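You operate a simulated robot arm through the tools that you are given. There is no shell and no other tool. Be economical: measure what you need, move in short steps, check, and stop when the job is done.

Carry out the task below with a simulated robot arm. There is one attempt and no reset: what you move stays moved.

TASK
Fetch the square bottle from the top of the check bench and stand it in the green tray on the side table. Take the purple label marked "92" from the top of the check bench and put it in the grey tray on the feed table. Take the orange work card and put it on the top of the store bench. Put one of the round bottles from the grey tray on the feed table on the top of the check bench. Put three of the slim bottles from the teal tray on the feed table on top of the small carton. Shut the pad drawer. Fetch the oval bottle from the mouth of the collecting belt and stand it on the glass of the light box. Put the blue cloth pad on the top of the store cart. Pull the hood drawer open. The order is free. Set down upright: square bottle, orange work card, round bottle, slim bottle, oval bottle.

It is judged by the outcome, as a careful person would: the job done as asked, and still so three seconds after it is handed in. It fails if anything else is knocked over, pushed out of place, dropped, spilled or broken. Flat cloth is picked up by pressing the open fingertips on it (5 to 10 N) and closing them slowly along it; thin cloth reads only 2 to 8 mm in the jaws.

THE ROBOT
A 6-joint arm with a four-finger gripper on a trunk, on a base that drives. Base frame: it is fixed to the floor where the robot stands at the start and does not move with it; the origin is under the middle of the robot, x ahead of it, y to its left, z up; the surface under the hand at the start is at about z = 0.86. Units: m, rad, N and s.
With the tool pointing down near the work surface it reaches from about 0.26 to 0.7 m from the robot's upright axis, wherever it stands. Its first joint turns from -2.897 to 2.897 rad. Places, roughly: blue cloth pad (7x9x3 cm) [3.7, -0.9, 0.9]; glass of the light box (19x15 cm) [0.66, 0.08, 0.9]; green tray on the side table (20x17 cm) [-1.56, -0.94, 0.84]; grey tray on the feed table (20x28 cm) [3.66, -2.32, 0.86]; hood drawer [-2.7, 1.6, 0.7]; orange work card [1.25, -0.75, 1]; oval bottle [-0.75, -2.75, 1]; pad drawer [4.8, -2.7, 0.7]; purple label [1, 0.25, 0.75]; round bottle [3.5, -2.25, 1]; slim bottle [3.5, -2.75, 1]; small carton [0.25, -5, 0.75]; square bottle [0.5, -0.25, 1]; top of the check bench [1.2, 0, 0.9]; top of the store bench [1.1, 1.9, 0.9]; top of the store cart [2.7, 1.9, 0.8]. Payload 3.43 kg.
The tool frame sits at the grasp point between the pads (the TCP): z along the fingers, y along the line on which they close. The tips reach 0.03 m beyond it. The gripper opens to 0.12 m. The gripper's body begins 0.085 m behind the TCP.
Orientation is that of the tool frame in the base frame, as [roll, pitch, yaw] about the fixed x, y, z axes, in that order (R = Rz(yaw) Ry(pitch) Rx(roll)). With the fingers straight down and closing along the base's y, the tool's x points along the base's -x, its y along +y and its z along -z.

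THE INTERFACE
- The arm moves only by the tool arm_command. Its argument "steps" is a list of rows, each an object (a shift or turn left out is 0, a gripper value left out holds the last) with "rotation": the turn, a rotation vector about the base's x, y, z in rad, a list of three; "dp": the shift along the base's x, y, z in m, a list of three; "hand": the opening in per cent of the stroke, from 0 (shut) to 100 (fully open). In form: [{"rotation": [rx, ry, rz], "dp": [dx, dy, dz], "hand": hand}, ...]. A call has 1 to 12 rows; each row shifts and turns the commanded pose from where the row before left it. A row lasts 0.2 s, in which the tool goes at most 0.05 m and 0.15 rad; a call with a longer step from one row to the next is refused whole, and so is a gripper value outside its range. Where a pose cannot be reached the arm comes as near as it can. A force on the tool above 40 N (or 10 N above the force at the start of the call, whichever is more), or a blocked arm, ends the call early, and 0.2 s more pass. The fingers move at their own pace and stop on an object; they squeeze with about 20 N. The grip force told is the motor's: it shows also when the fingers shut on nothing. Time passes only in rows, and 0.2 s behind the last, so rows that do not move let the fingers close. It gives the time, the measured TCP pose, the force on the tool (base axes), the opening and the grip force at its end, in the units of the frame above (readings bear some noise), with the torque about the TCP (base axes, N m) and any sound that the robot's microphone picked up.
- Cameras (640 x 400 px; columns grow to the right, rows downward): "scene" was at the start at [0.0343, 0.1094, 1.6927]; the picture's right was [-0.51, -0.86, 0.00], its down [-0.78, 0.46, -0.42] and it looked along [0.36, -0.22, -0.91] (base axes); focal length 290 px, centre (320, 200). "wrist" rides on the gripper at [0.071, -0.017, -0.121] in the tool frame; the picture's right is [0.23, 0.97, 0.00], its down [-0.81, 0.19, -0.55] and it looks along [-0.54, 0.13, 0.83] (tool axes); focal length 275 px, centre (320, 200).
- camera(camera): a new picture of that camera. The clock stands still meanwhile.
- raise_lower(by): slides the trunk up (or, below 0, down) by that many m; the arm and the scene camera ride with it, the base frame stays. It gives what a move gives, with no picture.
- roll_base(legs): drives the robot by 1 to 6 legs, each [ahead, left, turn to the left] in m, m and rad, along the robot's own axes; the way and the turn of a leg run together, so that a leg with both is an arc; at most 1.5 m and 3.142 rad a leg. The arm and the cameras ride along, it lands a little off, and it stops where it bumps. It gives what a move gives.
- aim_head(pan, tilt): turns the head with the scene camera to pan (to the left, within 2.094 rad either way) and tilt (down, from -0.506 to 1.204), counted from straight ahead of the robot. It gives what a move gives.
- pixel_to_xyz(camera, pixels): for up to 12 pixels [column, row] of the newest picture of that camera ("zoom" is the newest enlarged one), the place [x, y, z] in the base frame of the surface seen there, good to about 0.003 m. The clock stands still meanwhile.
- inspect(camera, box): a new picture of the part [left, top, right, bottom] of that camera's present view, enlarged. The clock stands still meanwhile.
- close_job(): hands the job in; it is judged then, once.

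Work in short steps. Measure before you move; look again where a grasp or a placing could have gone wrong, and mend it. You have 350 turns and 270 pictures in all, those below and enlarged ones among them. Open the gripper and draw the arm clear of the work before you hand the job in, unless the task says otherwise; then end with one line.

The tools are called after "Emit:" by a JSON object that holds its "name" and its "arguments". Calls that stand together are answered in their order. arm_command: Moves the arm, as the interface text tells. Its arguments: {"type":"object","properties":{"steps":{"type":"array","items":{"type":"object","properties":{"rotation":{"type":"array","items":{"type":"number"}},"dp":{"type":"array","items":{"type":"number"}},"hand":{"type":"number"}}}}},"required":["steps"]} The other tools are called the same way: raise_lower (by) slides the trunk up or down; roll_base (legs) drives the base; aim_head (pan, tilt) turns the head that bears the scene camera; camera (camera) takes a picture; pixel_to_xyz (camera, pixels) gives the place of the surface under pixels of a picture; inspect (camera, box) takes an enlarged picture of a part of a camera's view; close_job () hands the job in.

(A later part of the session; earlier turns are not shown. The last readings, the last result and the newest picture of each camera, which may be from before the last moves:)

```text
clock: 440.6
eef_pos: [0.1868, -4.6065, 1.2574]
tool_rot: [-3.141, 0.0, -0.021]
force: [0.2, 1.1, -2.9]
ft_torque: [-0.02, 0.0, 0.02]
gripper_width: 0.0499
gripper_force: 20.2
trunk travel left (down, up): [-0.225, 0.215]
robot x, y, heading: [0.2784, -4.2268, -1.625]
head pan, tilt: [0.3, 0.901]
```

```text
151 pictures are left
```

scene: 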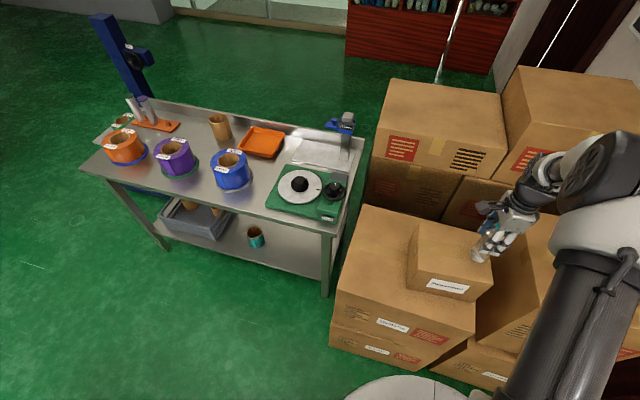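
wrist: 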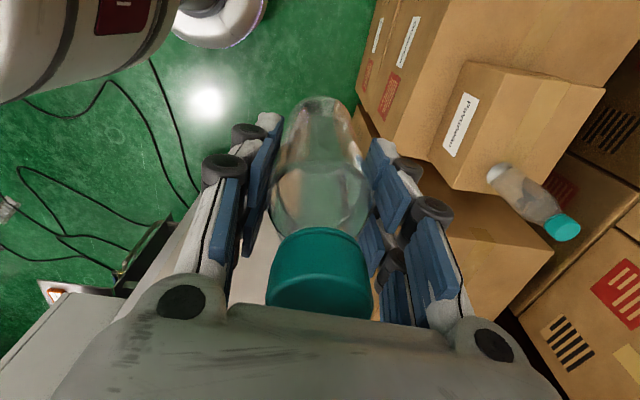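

Emit:
{"name": "roll_base", "arguments": {"legs": [[0.17, 0, 0.045]]}}

Emit:
{"name": "camera", "arguments": {"camera": "wrist"}}

Emit:
{"name": "aim_head", "arguments": {"pan": 0.3, "tilt": 0.9}}

Emit:
{"name": "inspect", "arguments": {"camera": "scene", "box": [390, 160, 550, 310]}}

```text
clock: 442.1
eef_pos: [0.1991, -4.7787, 1.2555]
tool_rot: [-3.14, -0.001, 0.024]
force: [0.2, 0.2, -3.0]
ft_torque: [0.04, 0.0, -0.04]
gripper_width: 0.05
gripper_force: 19.0
trunk travel left (down, up): [-0.225, 0.215]
robot x, y, heading: [0.2717, -4.3915, -1.582]
head pan, tilt: [0.3, 0.901]
```

```text
150 pictures are left
```

wrist: 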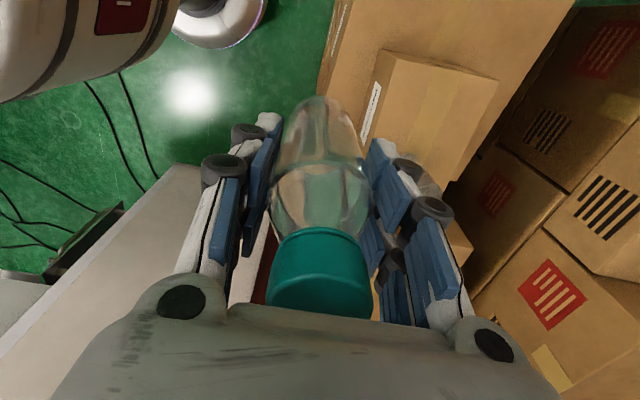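

```text
clock: 442.7
eef_pos: [0.1982, -4.7787, 1.2553]
tool_rot: [3.142, -0.002, 0.024]
force: [-0.1, 0.4, -2.5]
ft_torque: [0.02, 0.0, 0.02]
gripper_width: 0.0498
gripper_force: 20.3
trunk travel left (down, up): [-0.225, 0.215]
robot x, y, heading: [0.2707, -4.3953, -1.578]
head pan, tilt: [0.3, 0.901]
```

```text
2.67 times, centred on (470, 235) of scene
```

zoom: 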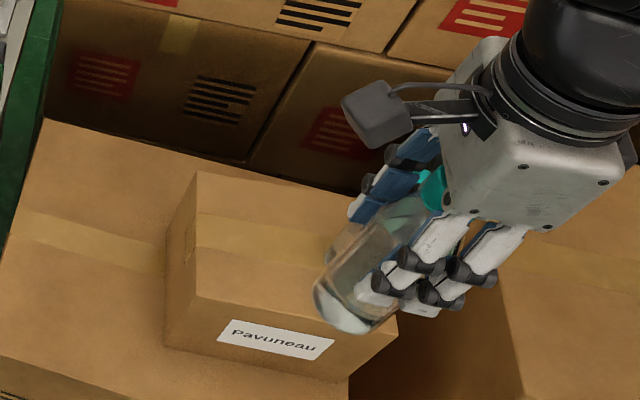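

Place second at x=0.161.

Emit:
{"name": "arm_command", "arguments": {"steps": [{"dp": [-0.008, -0.04, 0]}, {"dp": [-0.008, -0.04, 0]}, {"dp": [-0.008, -0.04, 0]}, {"dp": [-0.008, -0.04, 0]}, {"dp": [-0.005, -0.033, 0]}, {}]}}

Emit:
{"name": "camera", "arguments": {"camera": "wrist"}}

Emit:
{"name": "inspect", "arguments": {"camera": "scene", "box": [390, 160, 550, 310]}}

```text
clock: 444.1
eef_pos: [0.1607, -4.9704, 1.2543]
tool_rot: [-3.141, 0.0, 0.025]
force: [0.4, 0.2, -2.3]
ft_torque: [-0.02, -0.02, -0.03]
gripper_width: 0.0498
gripper_force: 19.6
trunk travel left (down, up): [-0.225, 0.215]
robot x, y, heading: [0.2731, -4.3963, -1.582]
head pan, tilt: [0.3, 0.901]
```

```text
148 pictures are left
```

wrist: 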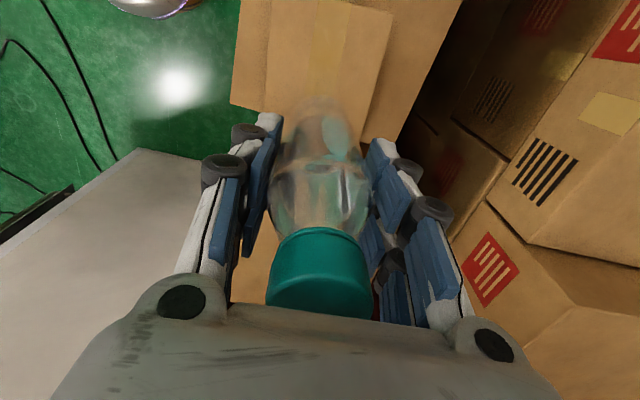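

```text
2.67 times, centred on (470, 235) of scene
```

zoom: 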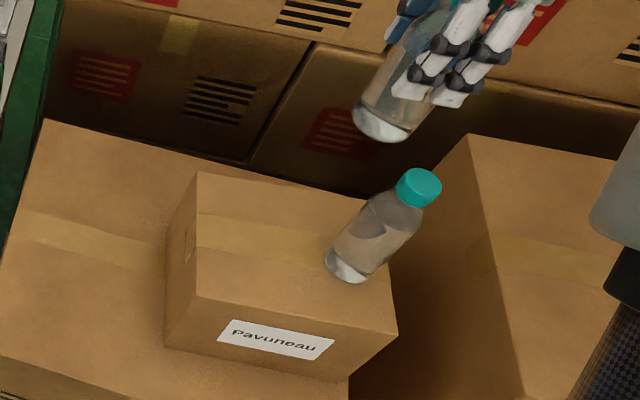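

Emit:
{"name": "pixel_to_xyz", "arguments": {"camera": "zoom", "pixels": [[420, 182], [435, 187], [348, 268], [338, 255], [375, 225]]}}

Emit:
{"name": "arm_command", "arguments": {"steps": [{"dp": [0, -0.002, -0.05]}, {"dp": [0, 0, -0.05]}, {"dp": [0, 0, -0.05]}, {"dp": [0, 0, -0.05]}, {}]}}

Emit:
{"name": "inspect", "arguments": {"camera": "scene", "box": [390, 160, 550, 310]}}

```text
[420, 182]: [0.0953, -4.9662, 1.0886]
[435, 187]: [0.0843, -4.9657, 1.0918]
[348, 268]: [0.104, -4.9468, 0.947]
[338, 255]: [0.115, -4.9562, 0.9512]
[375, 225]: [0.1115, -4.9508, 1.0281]
```

```text
clock: 445.3
eef_pos: [0.1614, -4.9689, 1.0548]
tool_rot: [-3.141, 0.0, 0.024]
force: [0.0, 0.2, -1.8]
ft_torque: [-0.04, 0.0, 0.01]
gripper_width: 0.0497
gripper_force: 20.3
trunk travel left (down, up): [-0.225, 0.215]
robot x, y, heading: [0.2736, -4.3985, -1.576]
head pan, tilt: [0.3, 0.901]
```

```text
2.67 times, centred on (470, 235) of scene
```

zoom: 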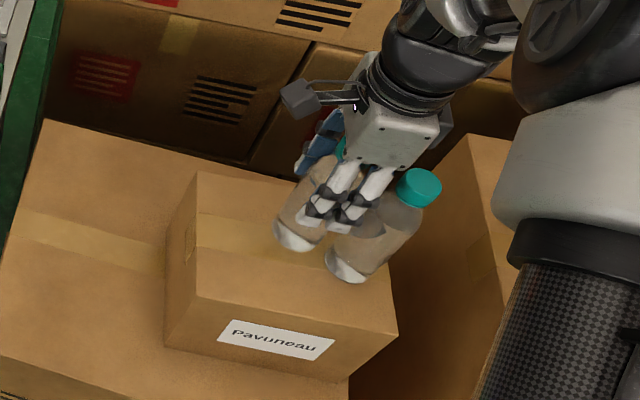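

Emit:
{"name": "arm_command", "arguments": {"steps": [{"dp": [0, 0, -0.025]}, {"dp": [0, 0, -0.008]}, {"dp": [0, 0, -0.004]}, {}]}}

```text
clock: 446.3
eef_pos: [0.1608, -4.9734, 1.0195]
tool_rot: [3.14, 0.0, 0.024]
force: [0.6, -0.4, 3.0]
ft_torque: [0.08, 0.01, -0.01]
gripper_width: 0.0498
gripper_force: 19.9
trunk travel left (down, up): [-0.225, 0.215]
robot x, y, heading: [0.2738, -4.3919, -1.585]
head pan, tilt: [0.3, 0.901]
```

Touching; settle 2 mm, release and rise.

Emit:
{"name": "arm_command", "arguments": {"steps": [{"dp": [0, 0, -0.002]}, {"hand": 55}, {"hand": 65}, {"hand": 75}, {"hand": 75}, {"dp": [0, 0, 0.03]}, {"dp": [0, 0, 0.05]}, {"dp": [0, 0, 0.05]}, {"dp": [0, 0, 0.05]}, {"dp": [0, 0.03, 0.03]}, {"dp": [0.02, 0.04, 0]}, {"dp": [0.02, 0.04, 0]}]}}

Emit:
{"name": "inspect", "arguments": {"camera": "scene", "box": [390, 160, 550, 310]}}

Emit:
{"name": "arm_command", "arguments": {"steps": [{"dp": [0.01, 0.04, 0], "rotation": [0, 0, 0.14]}, {"dp": [0, 0.03, 0], "rotation": [0, 0, 0.14]}, {"dp": [0, 0.01, 0.02], "rotation": [0, 0, 0.14]}, {"rotation": [0, 0, 0.14]}, {"rotation": [0, 0, 0.14]}, {"rotation": [0, 0, 0.14]}, {"rotation": [0, 0, 0.14]}, {"rotation": [0, 0, 0.14]}, {"rotation": [0, 0, 0.14]}, {"rotation": [0, 0, 0.14]}, {"rotation": [0, 0, 0.14]}]}}

Emit:
{"name": "roll_base", "arguments": {"legs": [[0, 0, -1.57], [-1.2, -0.1, 0], [-1.3, -0.35, 0], [-1.4, -0.35, 0], [0, -0.85, 0]]}}

```text
clock: 448.9
eef_pos: [0.2022, -4.8612, 1.2249]
tool_rot: [3.141, 0.0, 0.022]
force: [-0.3, 0.9, 0.3]
ft_torque: [-0.03, -0.01, -0.02]
gripper_width: 0.0899
gripper_force: 0.1
trunk travel left (down, up): [-0.225, 0.215]
robot x, y, heading: [0.2706, -4.3972, -1.58]
head pan, tilt: [0.3, 0.901]
```

```text
2.67 times, centred on (470, 235) of scene
```

zoom: 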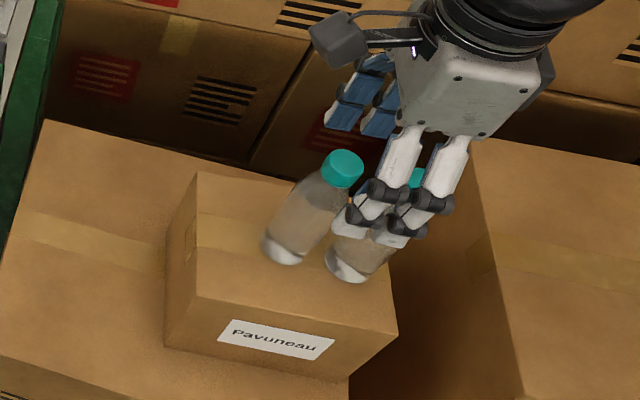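

```text
clock: 451.3
eef_pos: [0.21, -4.7831, 1.2454]
tool_rot: [3.141, 0.0, 1.567]
force: [0.1, 0.1, -0.4]
ft_torque: [-0.01, 0.01, 0.01]
gripper_width: 0.09
gripper_force: 0.0
trunk travel left (down, up): [-0.225, 0.215]
robot x, y, heading: [0.2746, -4.3946, -1.58]
head pan, tilt: [0.3, 0.901]
```

```text
clock: 478.3
eef_pos: [3.7529, -2.695, 1.2474]
tool_rot: [-3.141, -0.001, 0.017]
force: [-0.3, 0.7, 0.1]
ft_torque: [-0.03, 0.03, -0.01]
gripper_width: 0.0898
gripper_force: 0.1
trunk travel left (down, up): [-0.225, 0.215]
robot x, y, heading: [4.1405, -2.7477, -3.129]
head pan, tilt: [0.3, 0.901]
```

Third bottle at (3.629,-2.672).

Emit:
{"name": "arm_command", "arguments": {"steps": [{"dp": [-0.04, 0.01, 0], "hand": 58}, {"dp": [-0.04, 0.01, 0]}, {"dp": [-0.044, 0.003, 0], "rotation": [0, 0, -0.017]}, {"dp": [0, 0, -0.05]}, {"dp": [0, 0, -0.05]}, {"dp": [0, 0, -0.035]}, {}]}}

Emit:
{"name": "camera", "arguments": {"camera": "wrist"}}

Emit:
{"name": "pixel_to_xyz", "arguments": {"camera": "wrist", "pixels": [[307, 140], [320, 140], [320, 150], [310, 130], [330, 140]]}}

```text
clock: 479.9
eef_pos: [3.6281, -2.6712, 1.1097]
tool_rot: [-3.14, 0.0, -0.001]
force: [1.2, -0.8, 0.0]
ft_torque: [-0.03, 0.0, -0.02]
gripper_width: 0.0696
gripper_force: 0.0
trunk travel left (down, up): [-0.225, 0.215]
robot x, y, heading: [4.1444, -2.748, -3.126]
head pan, tilt: [0.3, 0.901]
```

```text
144 pictures are left
```

wrist: 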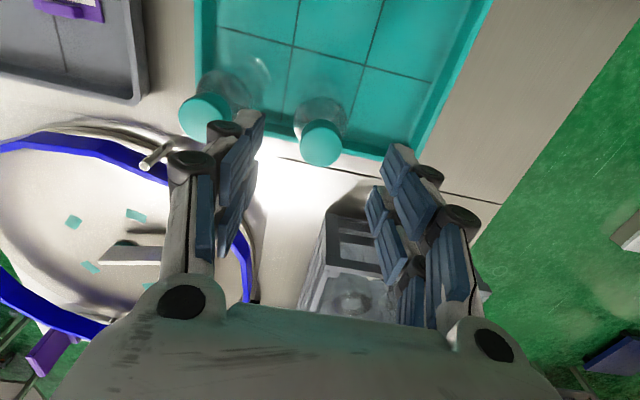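

```text
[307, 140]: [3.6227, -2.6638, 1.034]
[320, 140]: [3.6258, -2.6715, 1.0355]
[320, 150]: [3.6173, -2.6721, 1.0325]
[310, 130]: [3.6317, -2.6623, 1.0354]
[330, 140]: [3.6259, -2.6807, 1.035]
```

Emit:
{"name": "arm_command", "arguments": {"steps": [{"dp": [-0.004, -0.001, -0.05]}, {"dp": [0, 0, -0.05]}, {"dp": [0, 0, -0.044]}, {}, {"hand": 0}, {"hand": 0}, {"hand": 0}, {"hand": 0}]}}

Emit:
{"name": "arm_command", "arguments": {"steps": [{"dp": [0, 0, 0.02]}, {"dp": [0, 0, 0.05]}, {"dp": [0, 0, 0.05]}, {"dp": [0, 0, 0.05]}, {"dp": [0, 0, 0.05]}, {"dp": [0, 0, 0.05]}, {"dp": [0.04, -0.01, 0.02]}, {"dp": [0.04, -0.02, 0]}, {"dp": [0.04, -0.02, 0]}, {"dp": [0.01, -0.02, 0]}, {}]}}

Emit:
{"name": "camera", "arguments": {"camera": "wrist"}}

```text
refused: row 1 steps farther than a row can; nothing moved
```

```text
clock: 482.3
eef_pos: [3.7582, -2.74, 1.4042]
tool_rot: [3.141, 0.001, 0.001]
force: [-0.1, 1.4, -0.2]
ft_torque: [-0.02, 0.0, -0.01]
gripper_width: 0.0697
gripper_force: 0.0
trunk travel left (down, up): [-0.225, 0.215]
robot x, y, heading: [4.1427, -2.7466, -3.129]
head pan, tilt: [0.3, 0.901]
```

```text
143 pictures are left
```

wrist: 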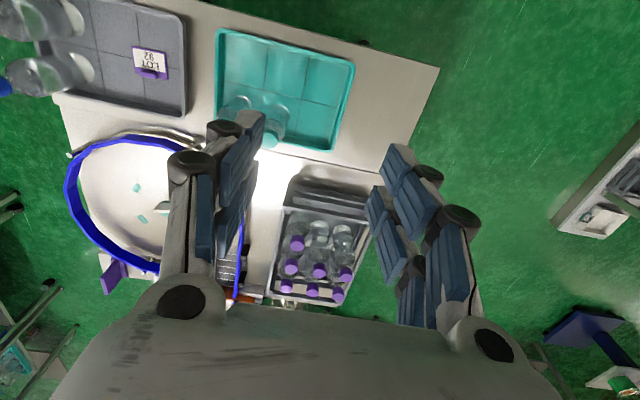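

The step was a hair too long; redo: return above the bottle, then descend.

Emit:
{"name": "arm_command", "arguments": {"steps": [{"dp": [-0.034, 0.017, -0.03]}, {"dp": [-0.034, 0.017, -0.03]}, {"dp": [-0.034, 0.017, -0.03]}, {"dp": [-0.032, 0.017, -0.03]}, {"dp": [0, 0, -0.05]}, {"dp": [0, 0, -0.05]}, {"dp": [0, 0, -0.05]}, {"dp": [0, 0, -0.02]}, {}]}}

Emit:
{"name": "camera", "arguments": {"camera": "wrist"}}

```text
clock: 484.3
eef_pos: [3.627, -2.6737, 1.1111]
tool_rot: [3.141, 0.0, -0.001]
force: [0.0, 0.7, 0.0]
ft_torque: [0.0, 0.0, 0.01]
gripper_width: 0.0699
gripper_force: 0.0
trunk travel left (down, up): [-0.225, 0.215]
robot x, y, heading: [4.1441, -2.7487, -3.127]
head pan, tilt: [0.3, 0.901]
```

```text
142 pictures are left
```

wrist: 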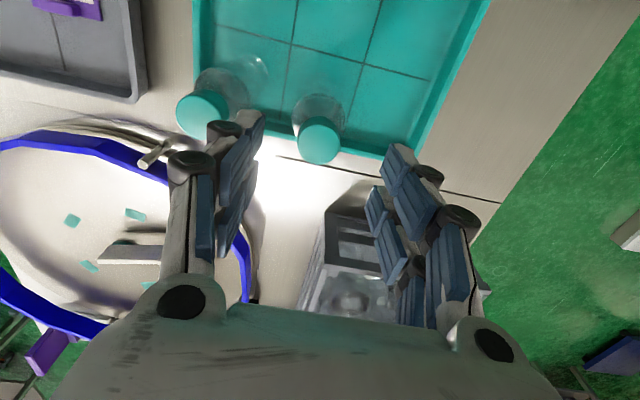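

Emit:
{"name": "arm_command", "arguments": {"steps": [{"dp": [-0.004, 0.001, -0.045]}, {"dp": [0, 0, -0.05]}, {"dp": [0, 0, -0.049]}, {}, {"hand": 0}, {"hand": 0}, {"hand": 0}, {"hand": 0}]}}

Emit:
{"name": "arm_command", "arguments": {"steps": [{"dp": [0, 0, 0.02]}, {"dp": [0, 0, 0.05]}, {"dp": [0, 0, 0.05]}, {"dp": [0, 0, 0.05]}, {"dp": [0, 0, 0.05]}, {"dp": [0, 0, 0.05]}, {"dp": [0.04, -0.01, 0.02]}, {"dp": [0.04, -0.02, 0]}, {"dp": [0.04, -0.02, 0]}, {"dp": [0.01, -0.02, 0]}, {}]}}

Emit:
{"name": "camera", "arguments": {"camera": "wrist"}}

```text
clock: 486.1
eef_pos: [3.6242, -2.6747, 0.9663]
tool_rot: [-3.141, 0.0, 0.001]
force: [-0.6, 0.8, 0.1]
ft_torque: [0.04, 0.04, 0.01]
gripper_width: 0.0509
gripper_force: 20.3
trunk travel left (down, up): [-0.225, 0.215]
robot x, y, heading: [4.1481, -2.7465, -3.126]
head pan, tilt: [0.3, 0.901]
```

```text
clock: 488.5
eef_pos: [3.7516, -2.743, 1.2574]
tool_rot: [3.14, -0.002, 0.0]
force: [0.4, -0.3, -3.0]
ft_torque: [-0.03, -0.02, 0.0]
gripper_width: 0.0509
gripper_force: 20.2
trunk travel left (down, up): [-0.225, 0.215]
robot x, y, heading: [4.142, -2.749, -3.13]
head pan, tilt: [0.3, 0.901]
```

```text
141 pictures are left
```

wrist: 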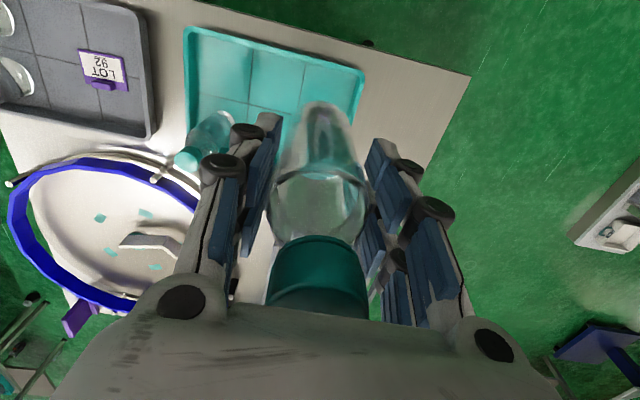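

Emit:
{"name": "roll_base", "arguments": {"legs": [[0, 0.85, 0], [1.4, 0.35, 0], [1.3, 0.35, 0], [1.13, 0.05, 0], [0, 0, 1.57]]}}

```text
clock: 515.5
eef_pos: [0.2809, -4.6421, 1.2572]
tool_rot: [-3.141, -0.001, 1.538]
force: [0.2, 0.3, -2.6]
ft_torque: [0.02, -0.02, 0.0]
gripper_width: 0.0506
gripper_force: 20.4
trunk travel left (down, up): [-0.225, 0.215]
robot x, y, heading: [0.2998, -4.2493, -1.591]
head pan, tilt: [0.3, 0.901]
```

Move forward to the placing stance and rotate the jaws.

Emit:
{"name": "roll_base", "arguments": {"legs": [[0.145, 0, 0.02]]}}

Emit:
{"name": "arm_command", "arguments": {"steps": [{"rotation": [0, 0, -0.14]}, {"rotation": [0, 0, -0.14]}, {"rotation": [0, 0, -0.14]}, {"rotation": [0, 0, -0.14]}, {"rotation": [0, 0, -0.14]}, {"rotation": [0, 0, -0.14]}, {"rotation": [0, 0, -0.14]}, {"rotation": [0, 0, -0.14]}, {"rotation": [0, 0, -0.14]}, {"rotation": [0, 0, -0.14]}, {"rotation": [0, 0, -0.14]}, {}]}}

Emit:
{"name": "inspect", "arguments": {"camera": "scene", "box": [370, 160, 550, 310]}}

```text
clock: 516.8
eef_pos: [0.2862, -4.7879, 1.2566]
tool_rot: [-3.141, -0.003, 1.557]
force: [-0.4, -0.5, -3.4]
ft_torque: [0.05, 0.0, 0.02]
gripper_width: 0.0507
gripper_force: 19.7
trunk travel left (down, up): [-0.225, 0.215]
robot x, y, heading: [0.2973, -4.3964, -1.569]
head pan, tilt: [0.3, 0.901]
```

```text
clock: 519.4
eef_pos: [0.2867, -4.7878, 1.256]
tool_rot: [-3.14, 0.001, 0.014]
force: [0.0, 0.0, -2.5]
ft_torque: [0.0, -0.02, -0.01]
gripper_width: 0.0508
gripper_force: 19.8
trunk travel left (down, up): [-0.225, 0.215]
robot x, y, heading: [0.2991, -4.3963, -1.575]
head pan, tilt: [0.3, 0.901]
```

```text
2.67 times, centred on (460, 235) of scene
```

zoom: 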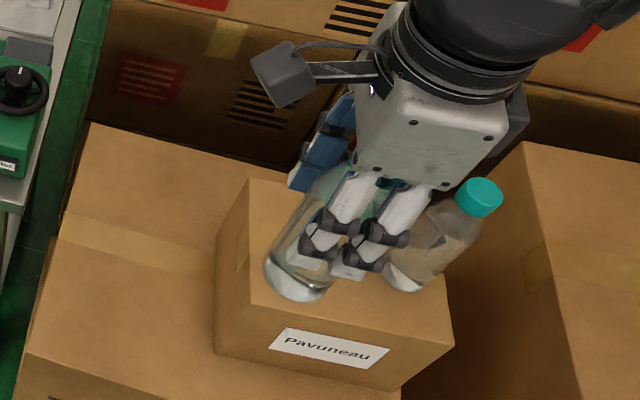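

Emit:
{"name": "arm_command", "arguments": {"steps": [{"dp": [-0.013, -0.037, 0]}, {"dp": [-0.013, -0.037, 0]}, {"dp": [-0.013, -0.037, 0]}, {"dp": [-0.013, -0.037, 0]}, {"dp": [-0.013, -0.036, 0]}, {}]}}

Emit:
{"name": "inspect", "arguments": {"camera": "scene", "box": [370, 160, 550, 310]}}

Emit:
{"name": "pixel_to_xyz", "arguments": {"camera": "zoom", "pixels": [[480, 190], [400, 175], [320, 285], [250, 205], [255, 290]]}}

```text
clock: 520.8
eef_pos: [0.2202, -4.9686, 1.2582]
tool_rot: [3.14, 0.002, 0.017]
force: [0.6, 0.7, -2.5]
ft_torque: [-0.01, -0.02, 0.04]
gripper_width: 0.051
gripper_force: 19.8
trunk travel left (down, up): [-0.225, 0.215]
robot x, y, heading: [0.2965, -4.4007, -1.574]
head pan, tilt: [0.3, 0.901]
```

```text
2.67 times, centred on (460, 235) of scene
```

zoom: 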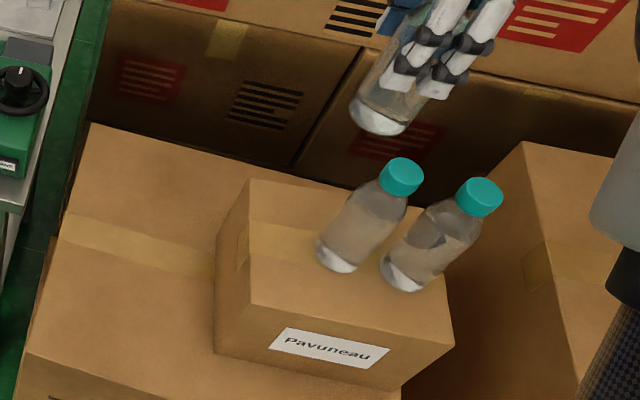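

```text
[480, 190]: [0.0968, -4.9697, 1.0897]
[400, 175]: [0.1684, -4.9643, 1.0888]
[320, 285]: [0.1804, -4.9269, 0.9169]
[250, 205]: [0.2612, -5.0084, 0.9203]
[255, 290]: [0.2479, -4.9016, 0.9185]
```

Emit:
{"name": "arm_command", "arguments": {"steps": [{"dp": [0.005, -0.008, 0]}, {"dp": [0, 0, -0.05]}, {"dp": [0, 0, -0.05]}, {"dp": [0, 0, -0.05]}, {"dp": [0, 0, -0.05]}, {}]}}

Emit:
{"name": "inspect", "arguments": {"camera": "scene", "box": [370, 160, 550, 310]}}

```text
clock: 522.2
eef_pos: [0.2284, -4.9763, 1.0562]
tool_rot: [3.141, 0.0, 0.016]
force: [0.0, -0.4, -2.1]
ft_torque: [0.0, -0.03, 0.01]
gripper_width: 0.0506
gripper_force: 20.5
trunk travel left (down, up): [-0.225, 0.215]
robot x, y, heading: [0.2977, -4.3956, -1.57]
head pan, tilt: [0.3, 0.901]
```

```text
2.67 times, centred on (460, 235) of scene
```

zoom: 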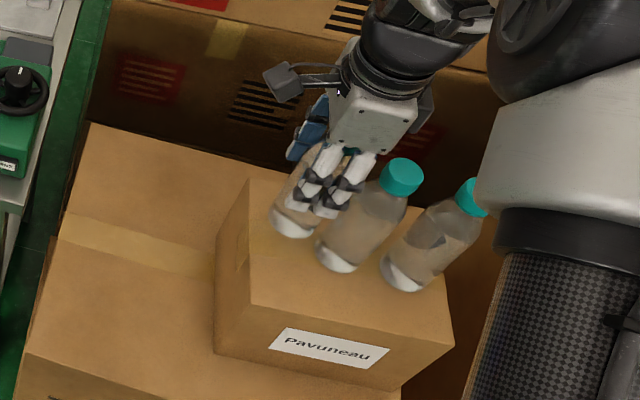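

Good position. Lower to contact.

Emit:
{"name": "arm_command", "arguments": {"steps": [{"dp": [-0.002, 0, -0.025]}, {"dp": [0, 0, -0.008]}, {"dp": [0, 0, -0.005]}, {}]}}

```text
clock: 523.2
eef_pos: [0.2252, -4.9778, 1.0206]
tool_rot: [3.141, 0.0, 0.016]
force: [0.0, 1.6, 8.3]
ft_torque: [0.16, 0.03, -0.09]
gripper_width: 0.0506
gripper_force: 20.0
trunk travel left (down, up): [-0.225, 0.215]
robot x, y, heading: [0.2978, -4.3976, -1.573]
head pan, tilt: [0.3, 0.901]
```

Emit:
{"name": "arm_command", "arguments": {"steps": [{"hand": 55}, {"hand": 65}, {"hand": 75}, {"hand": 75}, {"dp": [0, 0, 0.03]}, {"dp": [0, 0, 0.05]}, {"dp": [0, 0, 0.05]}, {"dp": [0, 0, 0.05]}, {"dp": [0, 0.03, 0.03]}, {"dp": [0.02, 0.04, 0]}, {"dp": [0.02, 0.04, 0]}, {"dp": [0.02, 0.04, 0]}]}}

Emit:
{"name": "inspect", "arguments": {"camera": "scene", "box": [370, 140, 550, 310]}}

Emit:
{"name": "arm_command", "arguments": {"steps": [{"dp": [0, 0.04, 0], "rotation": [0, 0, 0.14]}, {"dp": [0, 0.01, 0.02], "rotation": [0, 0, 0.14]}, {"rotation": [0, 0, 0.14]}, {"rotation": [0, 0, 0.14]}, {"rotation": [0, 0, 0.14]}, {"rotation": [0, 0, 0.14]}, {"rotation": [0, 0, 0.14]}, {"rotation": [0, 0, 0.14]}, {"rotation": [0, 0, 0.14]}, {"rotation": [0, 0, 0.14]}, {"rotation": [0, 0, 0.14]}]}}

```text
clock: 525.8
eef_pos: [0.2831, -4.8283, 1.2286]
tool_rot: [3.139, -0.001, 0.014]
force: [0.8, 0.3, -0.6]
ft_torque: [-0.02, 0.02, -0.02]
gripper_width: 0.09
gripper_force: 0.0
trunk travel left (down, up): [-0.225, 0.215]
robot x, y, heading: [0.2963, -4.3934, -1.571]
head pan, tilt: [0.3, 0.901]
```

```text
2.35 times, centred on (460, 225) of scene
```

zoom: 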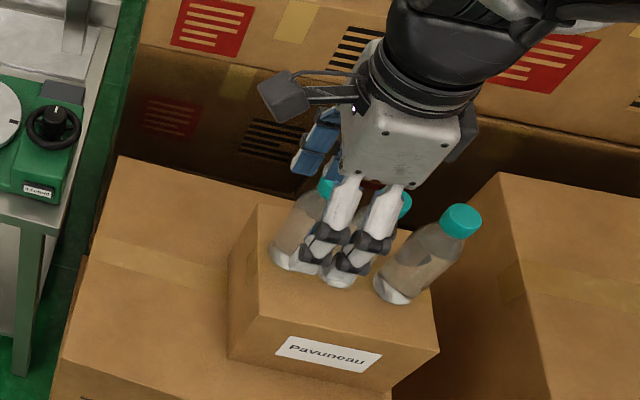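

```text
clock: 528.2
eef_pos: [0.2847, -4.7793, 1.2488]
tool_rot: [-3.141, 0.001, 1.559]
force: [0.3, 0.2, 0.0]
ft_torque: [0.0, 0.0, -0.01]
gripper_width: 0.0902
gripper_force: 0.0
trunk travel left (down, up): [-0.225, 0.215]
robot x, y, heading: [0.2977, -4.3955, -1.572]
head pan, tilt: [0.3, 0.901]
```

Emit:
{"name": "roll_base", "arguments": {"legs": [[-0.15, 0, 0], [0, 0, -1.57]]}}

Emit:
{"name": "aim_head", "arguments": {"pan": 1.4, "tilt": 0.8}}

Emit:
{"name": "camera", "arguments": {"camera": "scene"}}

```text
clock: 533.4
eef_pos: [-0.0853, -4.2315, 1.249]
tool_rot: [3.142, 0.0, -0.016]
force: [-0.1, -0.1, -1.3]
ft_torque: [0.0, 0.0, -0.03]
gripper_width: 0.09
gripper_force: 0.1
trunk travel left (down, up): [-0.225, 0.215]
robot x, y, heading: [0.2979, -4.2464, 3.144]
head pan, tilt: [0.3, 0.901]
```

```text
clock: 534.7
eef_pos: [-0.0855, -4.2311, 1.249]
tool_rot: [-3.141, -0.001, -0.014]
force: [-0.5, 0.5, 0.1]
ft_torque: [0.0, -0.01, 0.01]
gripper_width: 0.09
gripper_force: 0.2
trunk travel left (down, up): [-0.225, 0.215]
robot x, y, heading: [0.2968, -4.2454, 3.135]
head pan, tilt: [1.4, 0.799]
```

```text
136 pictures are left
```

scene: 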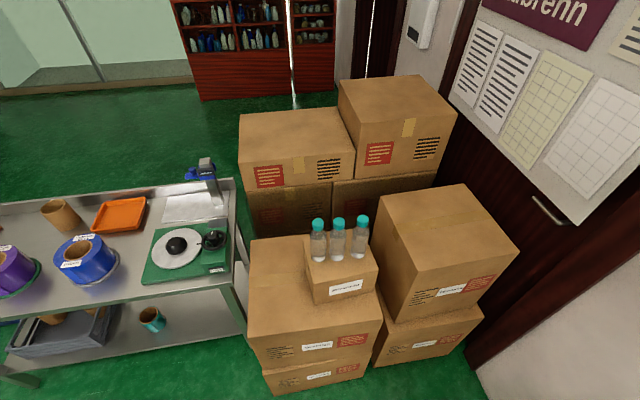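

Three slim bottles stand on the carton. Drive back for a round bottle from the grey tray.

Emit:
{"name": "roll_base", "arguments": {"legs": [[-1.2, 0, 0], [-1.3, -0.35, 0], [-1.38, -0.35, 0], [0, -1.15, 0]]}}

Emit:
{"name": "aim_head", "arguments": {"pan": 0.3, "tilt": 1.0}}

Emit:
{"name": "camera", "arguments": {"camera": "wrist"}}

```text
clock: 559.3
eef_pos: [3.8212, -2.4173, 1.2496]
tool_rot: [-3.141, 0.0, -0.027]
force: [-0.5, -0.6, 0.2]
ft_torque: [-0.05, 0.03, -0.01]
gripper_width: 0.09
gripper_force: 0.1
trunk travel left (down, up): [-0.225, 0.215]
robot x, y, heading: [4.2022, -2.4345, 3.124]
head pan, tilt: [1.4, 0.799]
```

```text
clock: 560.6
eef_pos: [3.8198, -2.418, 1.2494]
tool_rot: [3.141, -0.001, -0.029]
force: [0.1, -0.3, 0.2]
ft_torque: [0.0, -0.02, 0.0]
gripper_width: 0.09
gripper_force: 0.0
trunk travel left (down, up): [-0.225, 0.215]
robot x, y, heading: [4.2024, -2.4353, 3.122]
head pan, tilt: [0.3, 1.0]
```

```text
135 pictures are left
```

wrist: 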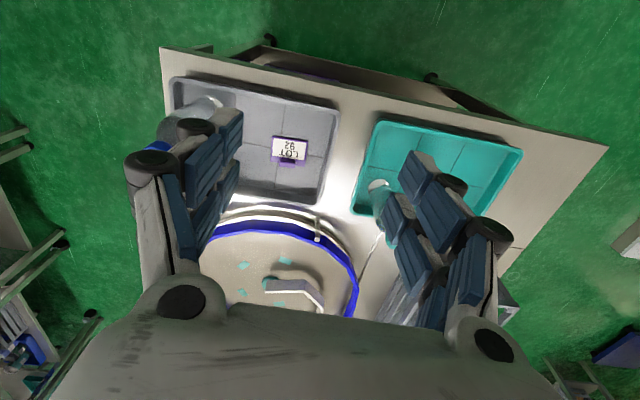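

Emit:
{"name": "arm_command", "arguments": {"steps": [{"dp": [-0.02, 0.04, 0], "hand": 100}, {"dp": [-0.02, 0.04, 0]}, {"dp": [-0.02, 0.04, 0]}, {"dp": [-0.02, 0.04, 0]}, {"dp": [-0.01, 0.03, -0.03]}, {"dp": [0, 0, -0.04], "rotation": [0, 0, 0.029]}, {}]}}

Emit:
{"name": "camera", "arguments": {"camera": "wrist"}}

```text
clock: 562.2
eef_pos: [3.7302, -2.2244, 1.1802]
tool_rot: [3.141, 0.0, 0.0]
force: [-1.2, -0.2, -0.7]
ft_torque: [0.0, 0.03, -0.02]
gripper_width: 0.12
gripper_force: 0.1
trunk travel left (down, up): [-0.225, 0.215]
robot x, y, heading: [4.2016, -2.4323, 3.124]
head pan, tilt: [0.3, 1.0]
```

```text
134 pictures are left
```

wrist: 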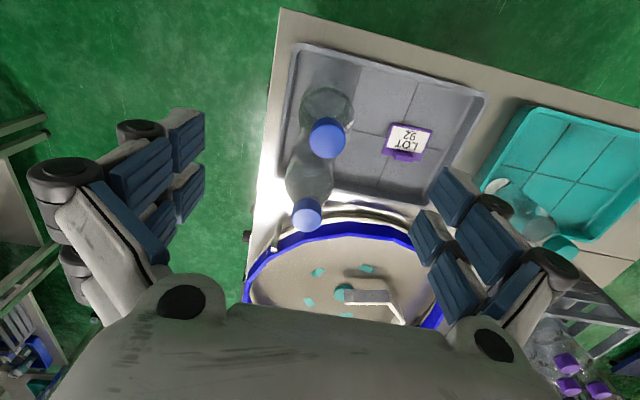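

Emit:
{"name": "inspect", "arguments": {"camera": "wrist", "box": [270, 70, 400, 240]}}

Emit:
{"name": "pixel_to_xyz", "arguments": {"camera": "wrist", "pixels": [[328, 138], [318, 138], [340, 138], [328, 150], [328, 95], [306, 98], [350, 98], [307, 215], [290, 180], [310, 60]]}}

```text
2.35 times, centred on (335, 155) of wrist
```

zoom: 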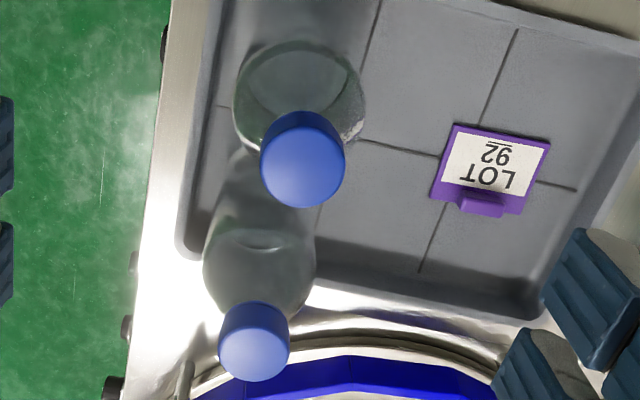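

```text
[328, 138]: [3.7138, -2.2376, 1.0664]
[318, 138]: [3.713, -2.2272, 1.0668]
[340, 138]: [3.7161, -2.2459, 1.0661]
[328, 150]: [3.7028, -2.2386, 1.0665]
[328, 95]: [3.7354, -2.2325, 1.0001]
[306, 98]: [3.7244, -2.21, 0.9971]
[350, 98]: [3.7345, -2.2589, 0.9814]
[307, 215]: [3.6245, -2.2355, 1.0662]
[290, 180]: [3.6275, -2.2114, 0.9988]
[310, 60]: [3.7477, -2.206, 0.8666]
```

Round bottle at (3.714,-2.237), top 1.066. Descend to z≈0.985 and grip along y.

Emit:
{"name": "arm_command", "arguments": {"steps": [{"dp": [-0.016, -0.013, -0.02]}, {"dp": [0, 0, -0.05]}, {"dp": [0, 0, -0.05]}, {"dp": [0, 0, -0.05]}, {"dp": [0, 0, -0.025]}, {}]}}

Emit:
{"name": "camera", "arguments": {"camera": "wrist"}}

```text
clock: 563.6
eef_pos: [3.7141, -2.2396, 0.9849]
tool_rot: [3.14, 0.0, 0.0]
force: [-0.7, 0.9, 0.6]
ft_torque: [0.01, 0.04, -0.01]
gripper_width: 0.1201
gripper_force: 0.0
trunk travel left (down, up): [-0.225, 0.215]
robot x, y, heading: [4.2035, -2.4347, 3.126]
head pan, tilt: [0.3, 1.0]
```

```text
132 pictures are left
```

wrist: 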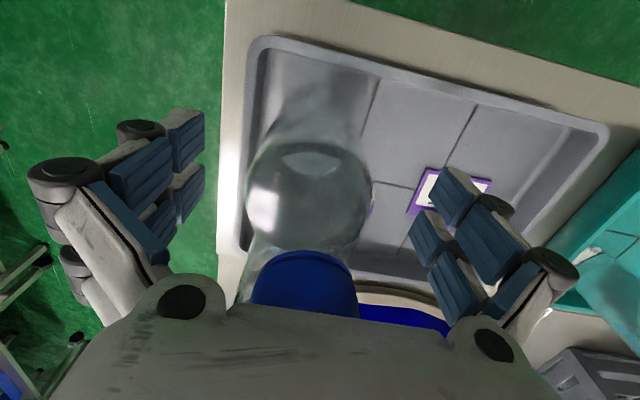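

Emit:
{"name": "arm_command", "arguments": {"steps": [{"dp": [0, 0.004, 0]}, {"hand": 0}, {"hand": 0}, {"hand": 0}, {"hand": 0}, {"hand": 0}]}}

Emit:
{"name": "arm_command", "arguments": {"steps": [{"dp": [0, 0, 0.02]}, {"dp": [0, 0, 0.05]}, {"dp": [0, 0, 0.05]}, {"dp": [0, 0, 0.05]}, {"dp": [0, 0, 0.05]}, {"dp": [0, 0, 0.04]}, {}]}}

Emit:
{"name": "camera", "arguments": {"camera": "wrist"}}

```text
clock: 565.0
eef_pos: [3.714, -2.2361, 0.9845]
tool_rot: [3.141, -0.001, -0.001]
force: [-0.1, 0.3, 0.6]
ft_torque: [-0.06, -0.01, -0.02]
gripper_width: 0.0639
gripper_force: 19.8
trunk travel left (down, up): [-0.225, 0.215]
robot x, y, heading: [4.2045, -2.4347, 3.127]
head pan, tilt: [0.3, 1.0]
```

```text
clock: 566.6
eef_pos: [3.7146, -2.2347, 1.2434]
tool_rot: [3.14, -0.001, 0.0]
force: [0.0, 0.2, -6.8]
ft_torque: [0.0, -0.02, 0.0]
gripper_width: 0.0634
gripper_force: 19.5
trunk travel left (down, up): [-0.225, 0.215]
robot x, y, heading: [4.2041, -2.4329, 3.124]
head pan, tilt: [0.3, 1.0]
```

```text
131 pictures are left
```

wrist: 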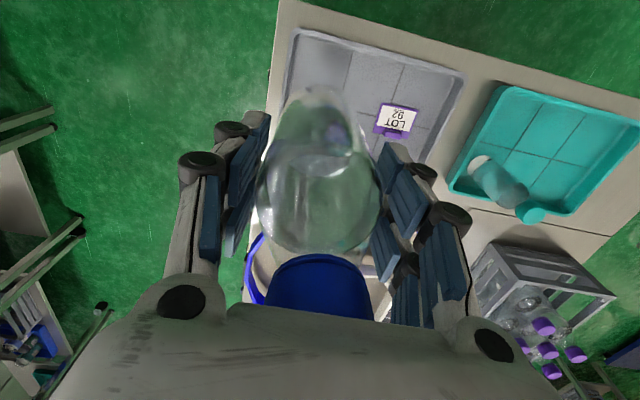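

Round bottle held. Retract and drive back along the aisle to the check bench end.

Emit:
{"name": "arm_command", "arguments": {"steps": [{"dp": [0.02, -0.04, 0.01]}, {"dp": [0.02, -0.04, 0]}, {"dp": [0.02, -0.04, 0]}, {"dp": [0.02, -0.04, 0]}, {"dp": [0.02, -0.03, 0]}, {}]}}

Emit:
{"name": "roll_base", "arguments": {"legs": [[0, -0.78, 0.018], [1.5, 0, 0], [1.5, 0, 0], [1.5, 0, 0]]}}

```text
clock: 568.0
eef_pos: [3.8127, -2.4244, 1.2533]
tool_rot: [-3.141, -0.002, 0.0]
force: [0.0, 0.8, -5.4]
ft_torque: [-0.02, -0.01, 0.0]
gripper_width: 0.0639
gripper_force: 20.0
trunk travel left (down, up): [-0.225, 0.215]
robot x, y, heading: [4.2021, -2.4355, 3.124]
head pan, tilt: [0.3, 1.0]
```

```text
clock: 593.4
eef_pos: [-0.6836, -1.6006, 1.2547]
tool_rot: [3.141, -0.002, 0.002]
force: [0.2, -0.5, -4.6]
ft_torque: [0.02, -0.01, 0.01]
gripper_width: 0.0634
gripper_force: 19.7
trunk travel left (down, up): [-0.225, 0.215]
robot x, y, heading: [-0.2949, -1.6103, 3.124]
head pan, tilt: [0.3, 1.0]
```

Emit:
{"name": "roll_base", "arguments": {"legs": [[0, -1.6, 0], [0, 0, -1.56], [0, 0, -1.56], [0.22, 0, 0]]}}

Emit:
{"name": "aim_head", "arguments": {"pan": 0.35, "tilt": 1.0}}

Emit:
{"name": "camera", "arguments": {"camera": "scene"}}

```text
refused: -1.6 is not a number from -1.5 to 1.5
```

```text
clock: 594.0
eef_pos: [-0.6827, -1.6011, 1.2542]
tool_rot: [3.141, -0.002, 0.003]
force: [-0.4, -0.1, -5.7]
ft_torque: [0.0, 0.01, 0.01]
gripper_width: 0.0633
gripper_force: 19.5
trunk travel left (down, up): [-0.225, 0.215]
robot x, y, heading: [-0.2916, -1.6081, 3.131]
head pan, tilt: [0.351, 1.0]
```

```text
130 pictures are left
```

scene: 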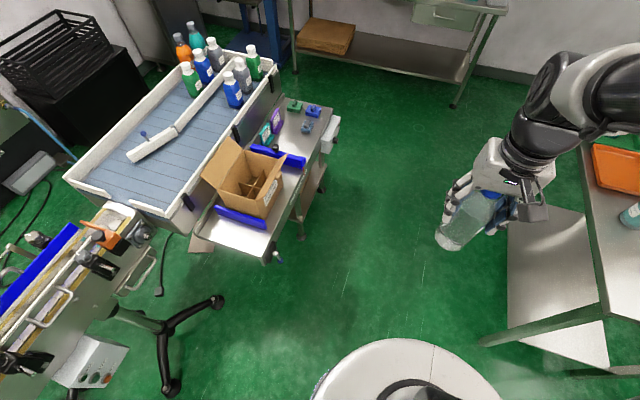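

Emit:
{"name": "roll_base", "arguments": {"legs": [[0, -0.8, 0], [0, -0.8, 0], [0, 0, -1.56], [0, 0, -1.56], [0.22, 0, 0]]}}

Emit:
{"name": "camera", "arguments": {"camera": "scene"}}

```text
clock: 611.1
eef_pos: [0.3465, -0.0128, 1.253]
tool_rot: [-3.14, -0.002, 3.139]
force: [1.2, -0.4, -5.6]
ft_torque: [-0.03, 0.05, 0.0]
gripper_width: 0.0637
gripper_force: 20.0
trunk travel left (down, up): [-0.225, 0.215]
robot x, y, heading: [-0.0418, 0.0003, -0.018]
head pan, tilt: [0.351, 1.0]
```

```text
129 pictures are left
```

scene: 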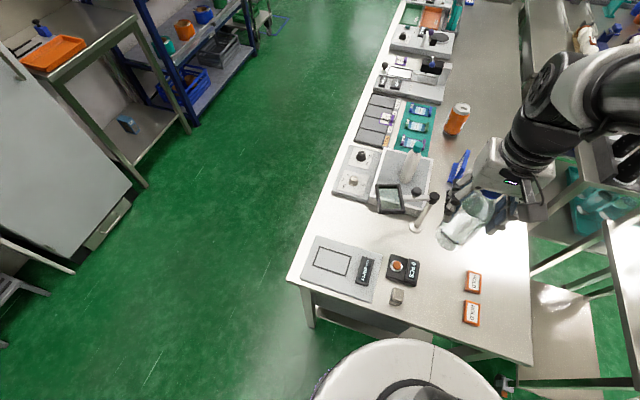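

Place it at (0.56,-0.17), free area of the bench.

Emit:
{"name": "arm_command", "arguments": {"steps": [{"dp": [0.04, -0.028, 0]}, {"dp": [0.04, -0.028, 0]}, {"dp": [0.04, -0.028, 0]}, {"dp": [0.04, -0.028, 0]}, {"dp": [0.035, -0.028, 0]}, {"dp": [0.018, -0.018, -0.03]}, {"dp": [0, 0, -0.05]}, {"dp": [0, 0, -0.05]}, {"dp": [0, 0, -0.05]}, {"dp": [0, 0, -0.05]}, {}]}}

Emit:
{"name": "camera", "arguments": {"camera": "scene"}}

```text
clock: 613.5
eef_pos: [0.5592, -0.1707, 1.027]
tool_rot: [3.141, 0.0, 3.14]
force: [-0.1, -0.2, -4.9]
ft_torque: [-0.01, 0.0, -0.01]
gripper_width: 0.0638
gripper_force: 19.8
trunk travel left (down, up): [-0.225, 0.215]
robot x, y, heading: [-0.0437, 0.0006, -0.017]
head pan, tilt: [0.351, 1.0]
```

```text
128 pictures are left
```

scene: 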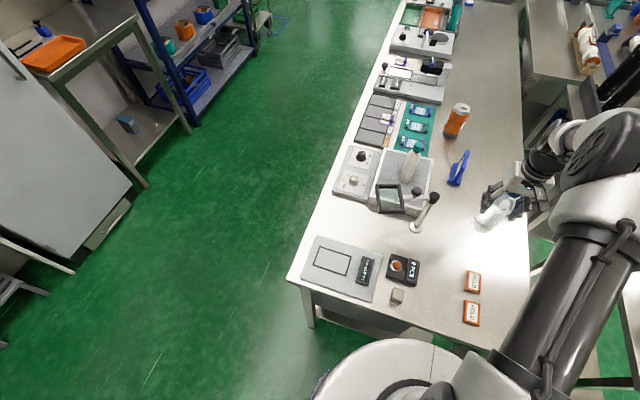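

Emit:
{"name": "arm_command", "arguments": {"steps": [{"dp": [0, 0, -0.035]}, {"dp": [0, 0, -0.007]}, {"dp": [0, 0, -0.004]}, {}]}}

```text
clock: 614.5
eef_pos: [0.5595, -0.1712, 0.9791]
tool_rot: [-3.141, 0.0, 3.138]
force: [-0.1, -0.5, -0.4]
ft_torque: [-0.02, 0.1, -0.03]
gripper_width: 0.0635
gripper_force: 19.7
trunk travel left (down, up): [-0.225, 0.215]
robot x, y, heading: [-0.0417, -0.0045, -0.018]
head pan, tilt: [0.351, 1.0]
```

Emit:
{"name": "arm_command", "arguments": {"steps": [{"dp": [0, 0, -0.003]}, {}]}}

```text
clock: 615.1
eef_pos: [0.5591, -0.1723, 0.9773]
tool_rot: [-3.139, 0.005, 3.14]
force: [4.8, -1.6, 12.3]
ft_torque: [-0.08, -0.19, 0.01]
gripper_width: 0.0635
gripper_force: 20.1
trunk travel left (down, up): [-0.225, 0.215]
robot x, y, heading: [-0.0465, -0.0035, -0.014]
head pan, tilt: [0.351, 1.0]
```

Contact; release and rise.

Emit:
{"name": "arm_command", "arguments": {"steps": [{"hand": 65}, {"hand": 80}, {"hand": 95}, {"hand": 95}, {"dp": [0, 0, 0.03]}, {"dp": [0, 0, 0.05]}, {"dp": [0, 0, 0.05]}, {"dp": [0, 0, 0.05]}, {"dp": [0, 0, 0.05]}, {"dp": [-0.03, 0.03, 0]}, {"dp": [-0.03, 0.03, 0]}, {}]}}

Emit:
{"name": "inspect", "arguments": {"camera": "scene", "box": [330, 100, 570, 300]}}

```text
clock: 617.8
eef_pos: [0.4976, -0.1101, 1.2052]
tool_rot: [3.14, -0.001, 3.139]
force: [-0.5, 0.1, 0.1]
ft_torque: [0.02, 0.02, -0.01]
gripper_width: 0.114
gripper_force: 0.0
trunk travel left (down, up): [-0.225, 0.215]
robot x, y, heading: [-0.0478, -0.0026, -0.017]
head pan, tilt: [0.351, 1.0]
```

```text
2.00 times, centred on (450, 200) of scene
```

zoom: 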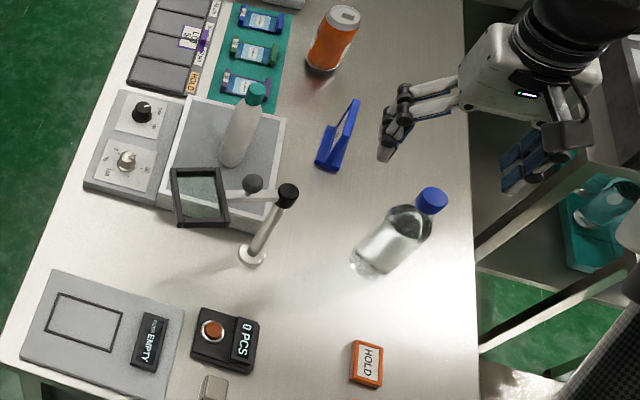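

Round bottle stands on the check bench. Next the orange work card; drive to the aisle beside it.

Emit:
{"name": "arm_command", "arguments": {"steps": [{"dp": [-0.03, 0.02, 0.02], "hand": 100}, {"dp": [-0.04, 0.02, 0.02]}, {"dp": [-0.04, 0.02, 0.01]}, {}]}}

Emit:
{"name": "roll_base", "arguments": {"legs": [[-0.3, 0, 0.017], [0, -0.75, 0], [0, -0.78, 0], [1.4, 0, 0], [0, 0, 1.0]]}}

Emit:
{"name": "aim_head", "arguments": {"pan": -0.1, "tilt": 0.75}}

Emit:
{"name": "camera", "arguments": {"camera": "scene"}}

```text
clock: 618.8
eef_pos: [0.3876, -0.0514, 1.2525]
tool_rot: [-3.141, -0.003, 3.137]
force: [0.6, -0.3, 1.1]
ft_torque: [0.0, 0.04, 0.0]
gripper_width: 0.1202
gripper_force: 0.2
trunk travel left (down, up): [-0.225, 0.215]
robot x, y, heading: [-0.044, -0.0022, -0.02]
head pan, tilt: [0.351, 1.0]
```

```text
clock: 637.3
eef_pos: [1.308, -1.2105, 1.2537]
tool_rot: [3.141, -0.002, -2.143]
force: [-0.4, -0.9, 0.2]
ft_torque: [0.01, -0.02, -0.01]
gripper_width: 0.1198
gripper_force: 0.1
trunk travel left (down, up): [-0.225, 0.215]
robot x, y, heading: [1.0321, -1.5469, 0.984]
head pan, tilt: [0.351, 1.0]
```

```text
clock: 638.2
eef_pos: [1.308, -1.2103, 1.2523]
tool_rot: [-3.141, -0.003, -2.142]
force: [-0.1, 0.0, -0.1]
ft_torque: [0.01, -0.02, 0.02]
gripper_width: 0.1196
gripper_force: 0.0
trunk travel left (down, up): [-0.225, 0.215]
robot x, y, heading: [1.0333, -1.5453, 0.984]
head pan, tilt: [-0.099, 0.75]
```

```text
126 pictures are left
```

scene: 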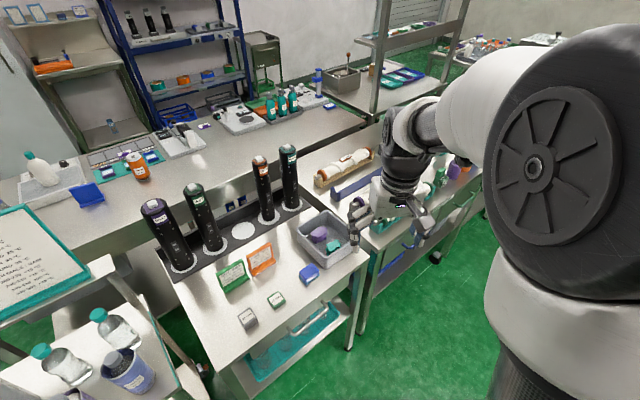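

Emit:
{"name": "inspect", "arguments": {"camera": "scene", "box": [200, 220, 340, 340]}}

Emit:
{"name": "pixel_to_xyz", "arguments": {"camera": "scene", "pixels": [[261, 258], [252, 252], [271, 245], [260, 273], [252, 275], [274, 264], [233, 275], [180, 265], [310, 245], [308, 275], [245, 335], [247, 318]]}}

```text
3.33 times, centred on (270, 280) of scene
```

zoom: 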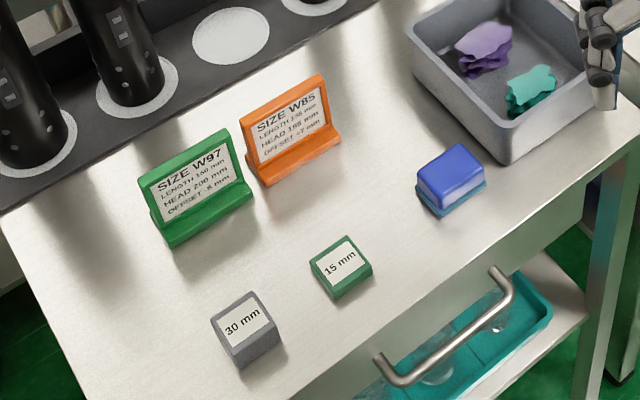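

```text
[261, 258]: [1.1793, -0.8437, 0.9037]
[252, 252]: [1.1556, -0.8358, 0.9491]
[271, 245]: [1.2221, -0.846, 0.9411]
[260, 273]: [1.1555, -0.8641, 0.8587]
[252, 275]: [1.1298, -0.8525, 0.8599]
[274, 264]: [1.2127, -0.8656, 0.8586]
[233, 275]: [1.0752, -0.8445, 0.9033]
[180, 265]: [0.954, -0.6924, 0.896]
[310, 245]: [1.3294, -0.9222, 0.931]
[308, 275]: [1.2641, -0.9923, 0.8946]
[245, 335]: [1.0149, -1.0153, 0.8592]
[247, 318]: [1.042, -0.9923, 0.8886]
```

Card W85 stands at (1.185,-0.843), panel ~9° turned, top z 0.95. Move the base a bit closer and bring the gripper over, closing across the panel.

Emit:
{"name": "roll_base", "arguments": {"legs": [[0.117, 0.078, 0]]}}

Emit:
{"name": "arm_command", "arguments": {"steps": [{"dp": [-0.02, 0.02, 0], "rotation": [0, 0, -0.128]}, {"dp": [-0.02, 0.03, 0], "rotation": [0, 0, -0.128]}, {"dp": [-0.02, 0.035, 0], "rotation": [0, 0, -0.128]}, {"dp": [-0.02, 0.035, 0], "rotation": [0, 0, -0.128]}, {"dp": [-0.02, 0.035, 0], "rotation": [0, 0, -0.128]}, {"dp": [-0.02, 0.035, 0], "rotation": [0, 0, -0.128]}, {"dp": [-0.005, 0.035, 0], "rotation": [0, 0, -0.128]}, {"rotation": [0, 0, -0.128]}, {"rotation": [0, 0, -0.128]}, {}]}}

Emit:
{"name": "camera", "arguments": {"camera": "wrist"}}

```text
clock: 639.5
eef_pos: [1.3083, -1.0708, 1.2524]
tool_rot: [-3.141, -0.002, -2.145]
force: [0.7, 1.1, 0.0]
ft_torque: [-0.04, 0.03, -0.03]
gripper_width: 0.12
gripper_force: 0.0
trunk travel left (down, up): [-0.225, 0.215]
robot x, y, heading: [1.0358, -1.4108, 0.978]
head pan, tilt: [-0.099, 0.75]
```

```text
clock: 641.7
eef_pos: [1.1826, -0.8466, 1.2529]
tool_rot: [-3.141, -0.002, 2.987]
force: [0.7, -0.4, -0.2]
ft_torque: [0.0, 0.0, 0.04]
gripper_width: 0.12
gripper_force: 0.0
trunk travel left (down, up): [-0.225, 0.215]
robot x, y, heading: [1.0368, -1.4084, 0.982]
head pan, tilt: [-0.099, 0.75]
```

```text
124 pictures are left
```

wrist: 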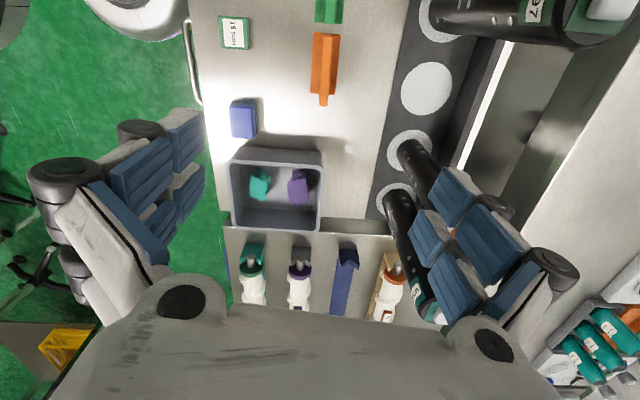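

Emit:
{"name": "pixel_to_xyz", "arguments": {"camera": "wrist", "pixels": [[560, 30], [480, 15], [440, 10], [415, 160], [425, 175], [400, 210], [412, 250], [424, 280], [330, 38], [322, 70], [322, 95], [323, 100]]}}

Emit:
{"name": "inspect", "arguments": {"camera": "wrist", "box": [270, 0, 380, 120]}}

```text
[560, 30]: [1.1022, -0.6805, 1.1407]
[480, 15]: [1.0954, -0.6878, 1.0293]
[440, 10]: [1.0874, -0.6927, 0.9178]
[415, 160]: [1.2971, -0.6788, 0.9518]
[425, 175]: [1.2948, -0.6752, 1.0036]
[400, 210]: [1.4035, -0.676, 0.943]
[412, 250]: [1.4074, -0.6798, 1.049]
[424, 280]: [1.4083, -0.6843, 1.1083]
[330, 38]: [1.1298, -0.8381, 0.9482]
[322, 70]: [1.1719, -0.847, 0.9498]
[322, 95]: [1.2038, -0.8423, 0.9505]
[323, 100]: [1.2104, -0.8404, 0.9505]
```

```text
3.33 times, centred on (325, 60) of wrist
```

zoom: 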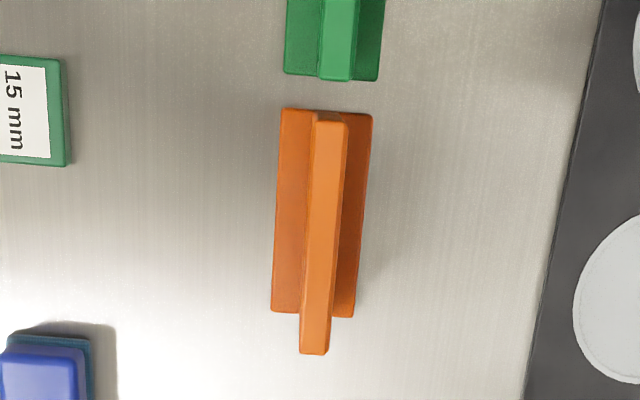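

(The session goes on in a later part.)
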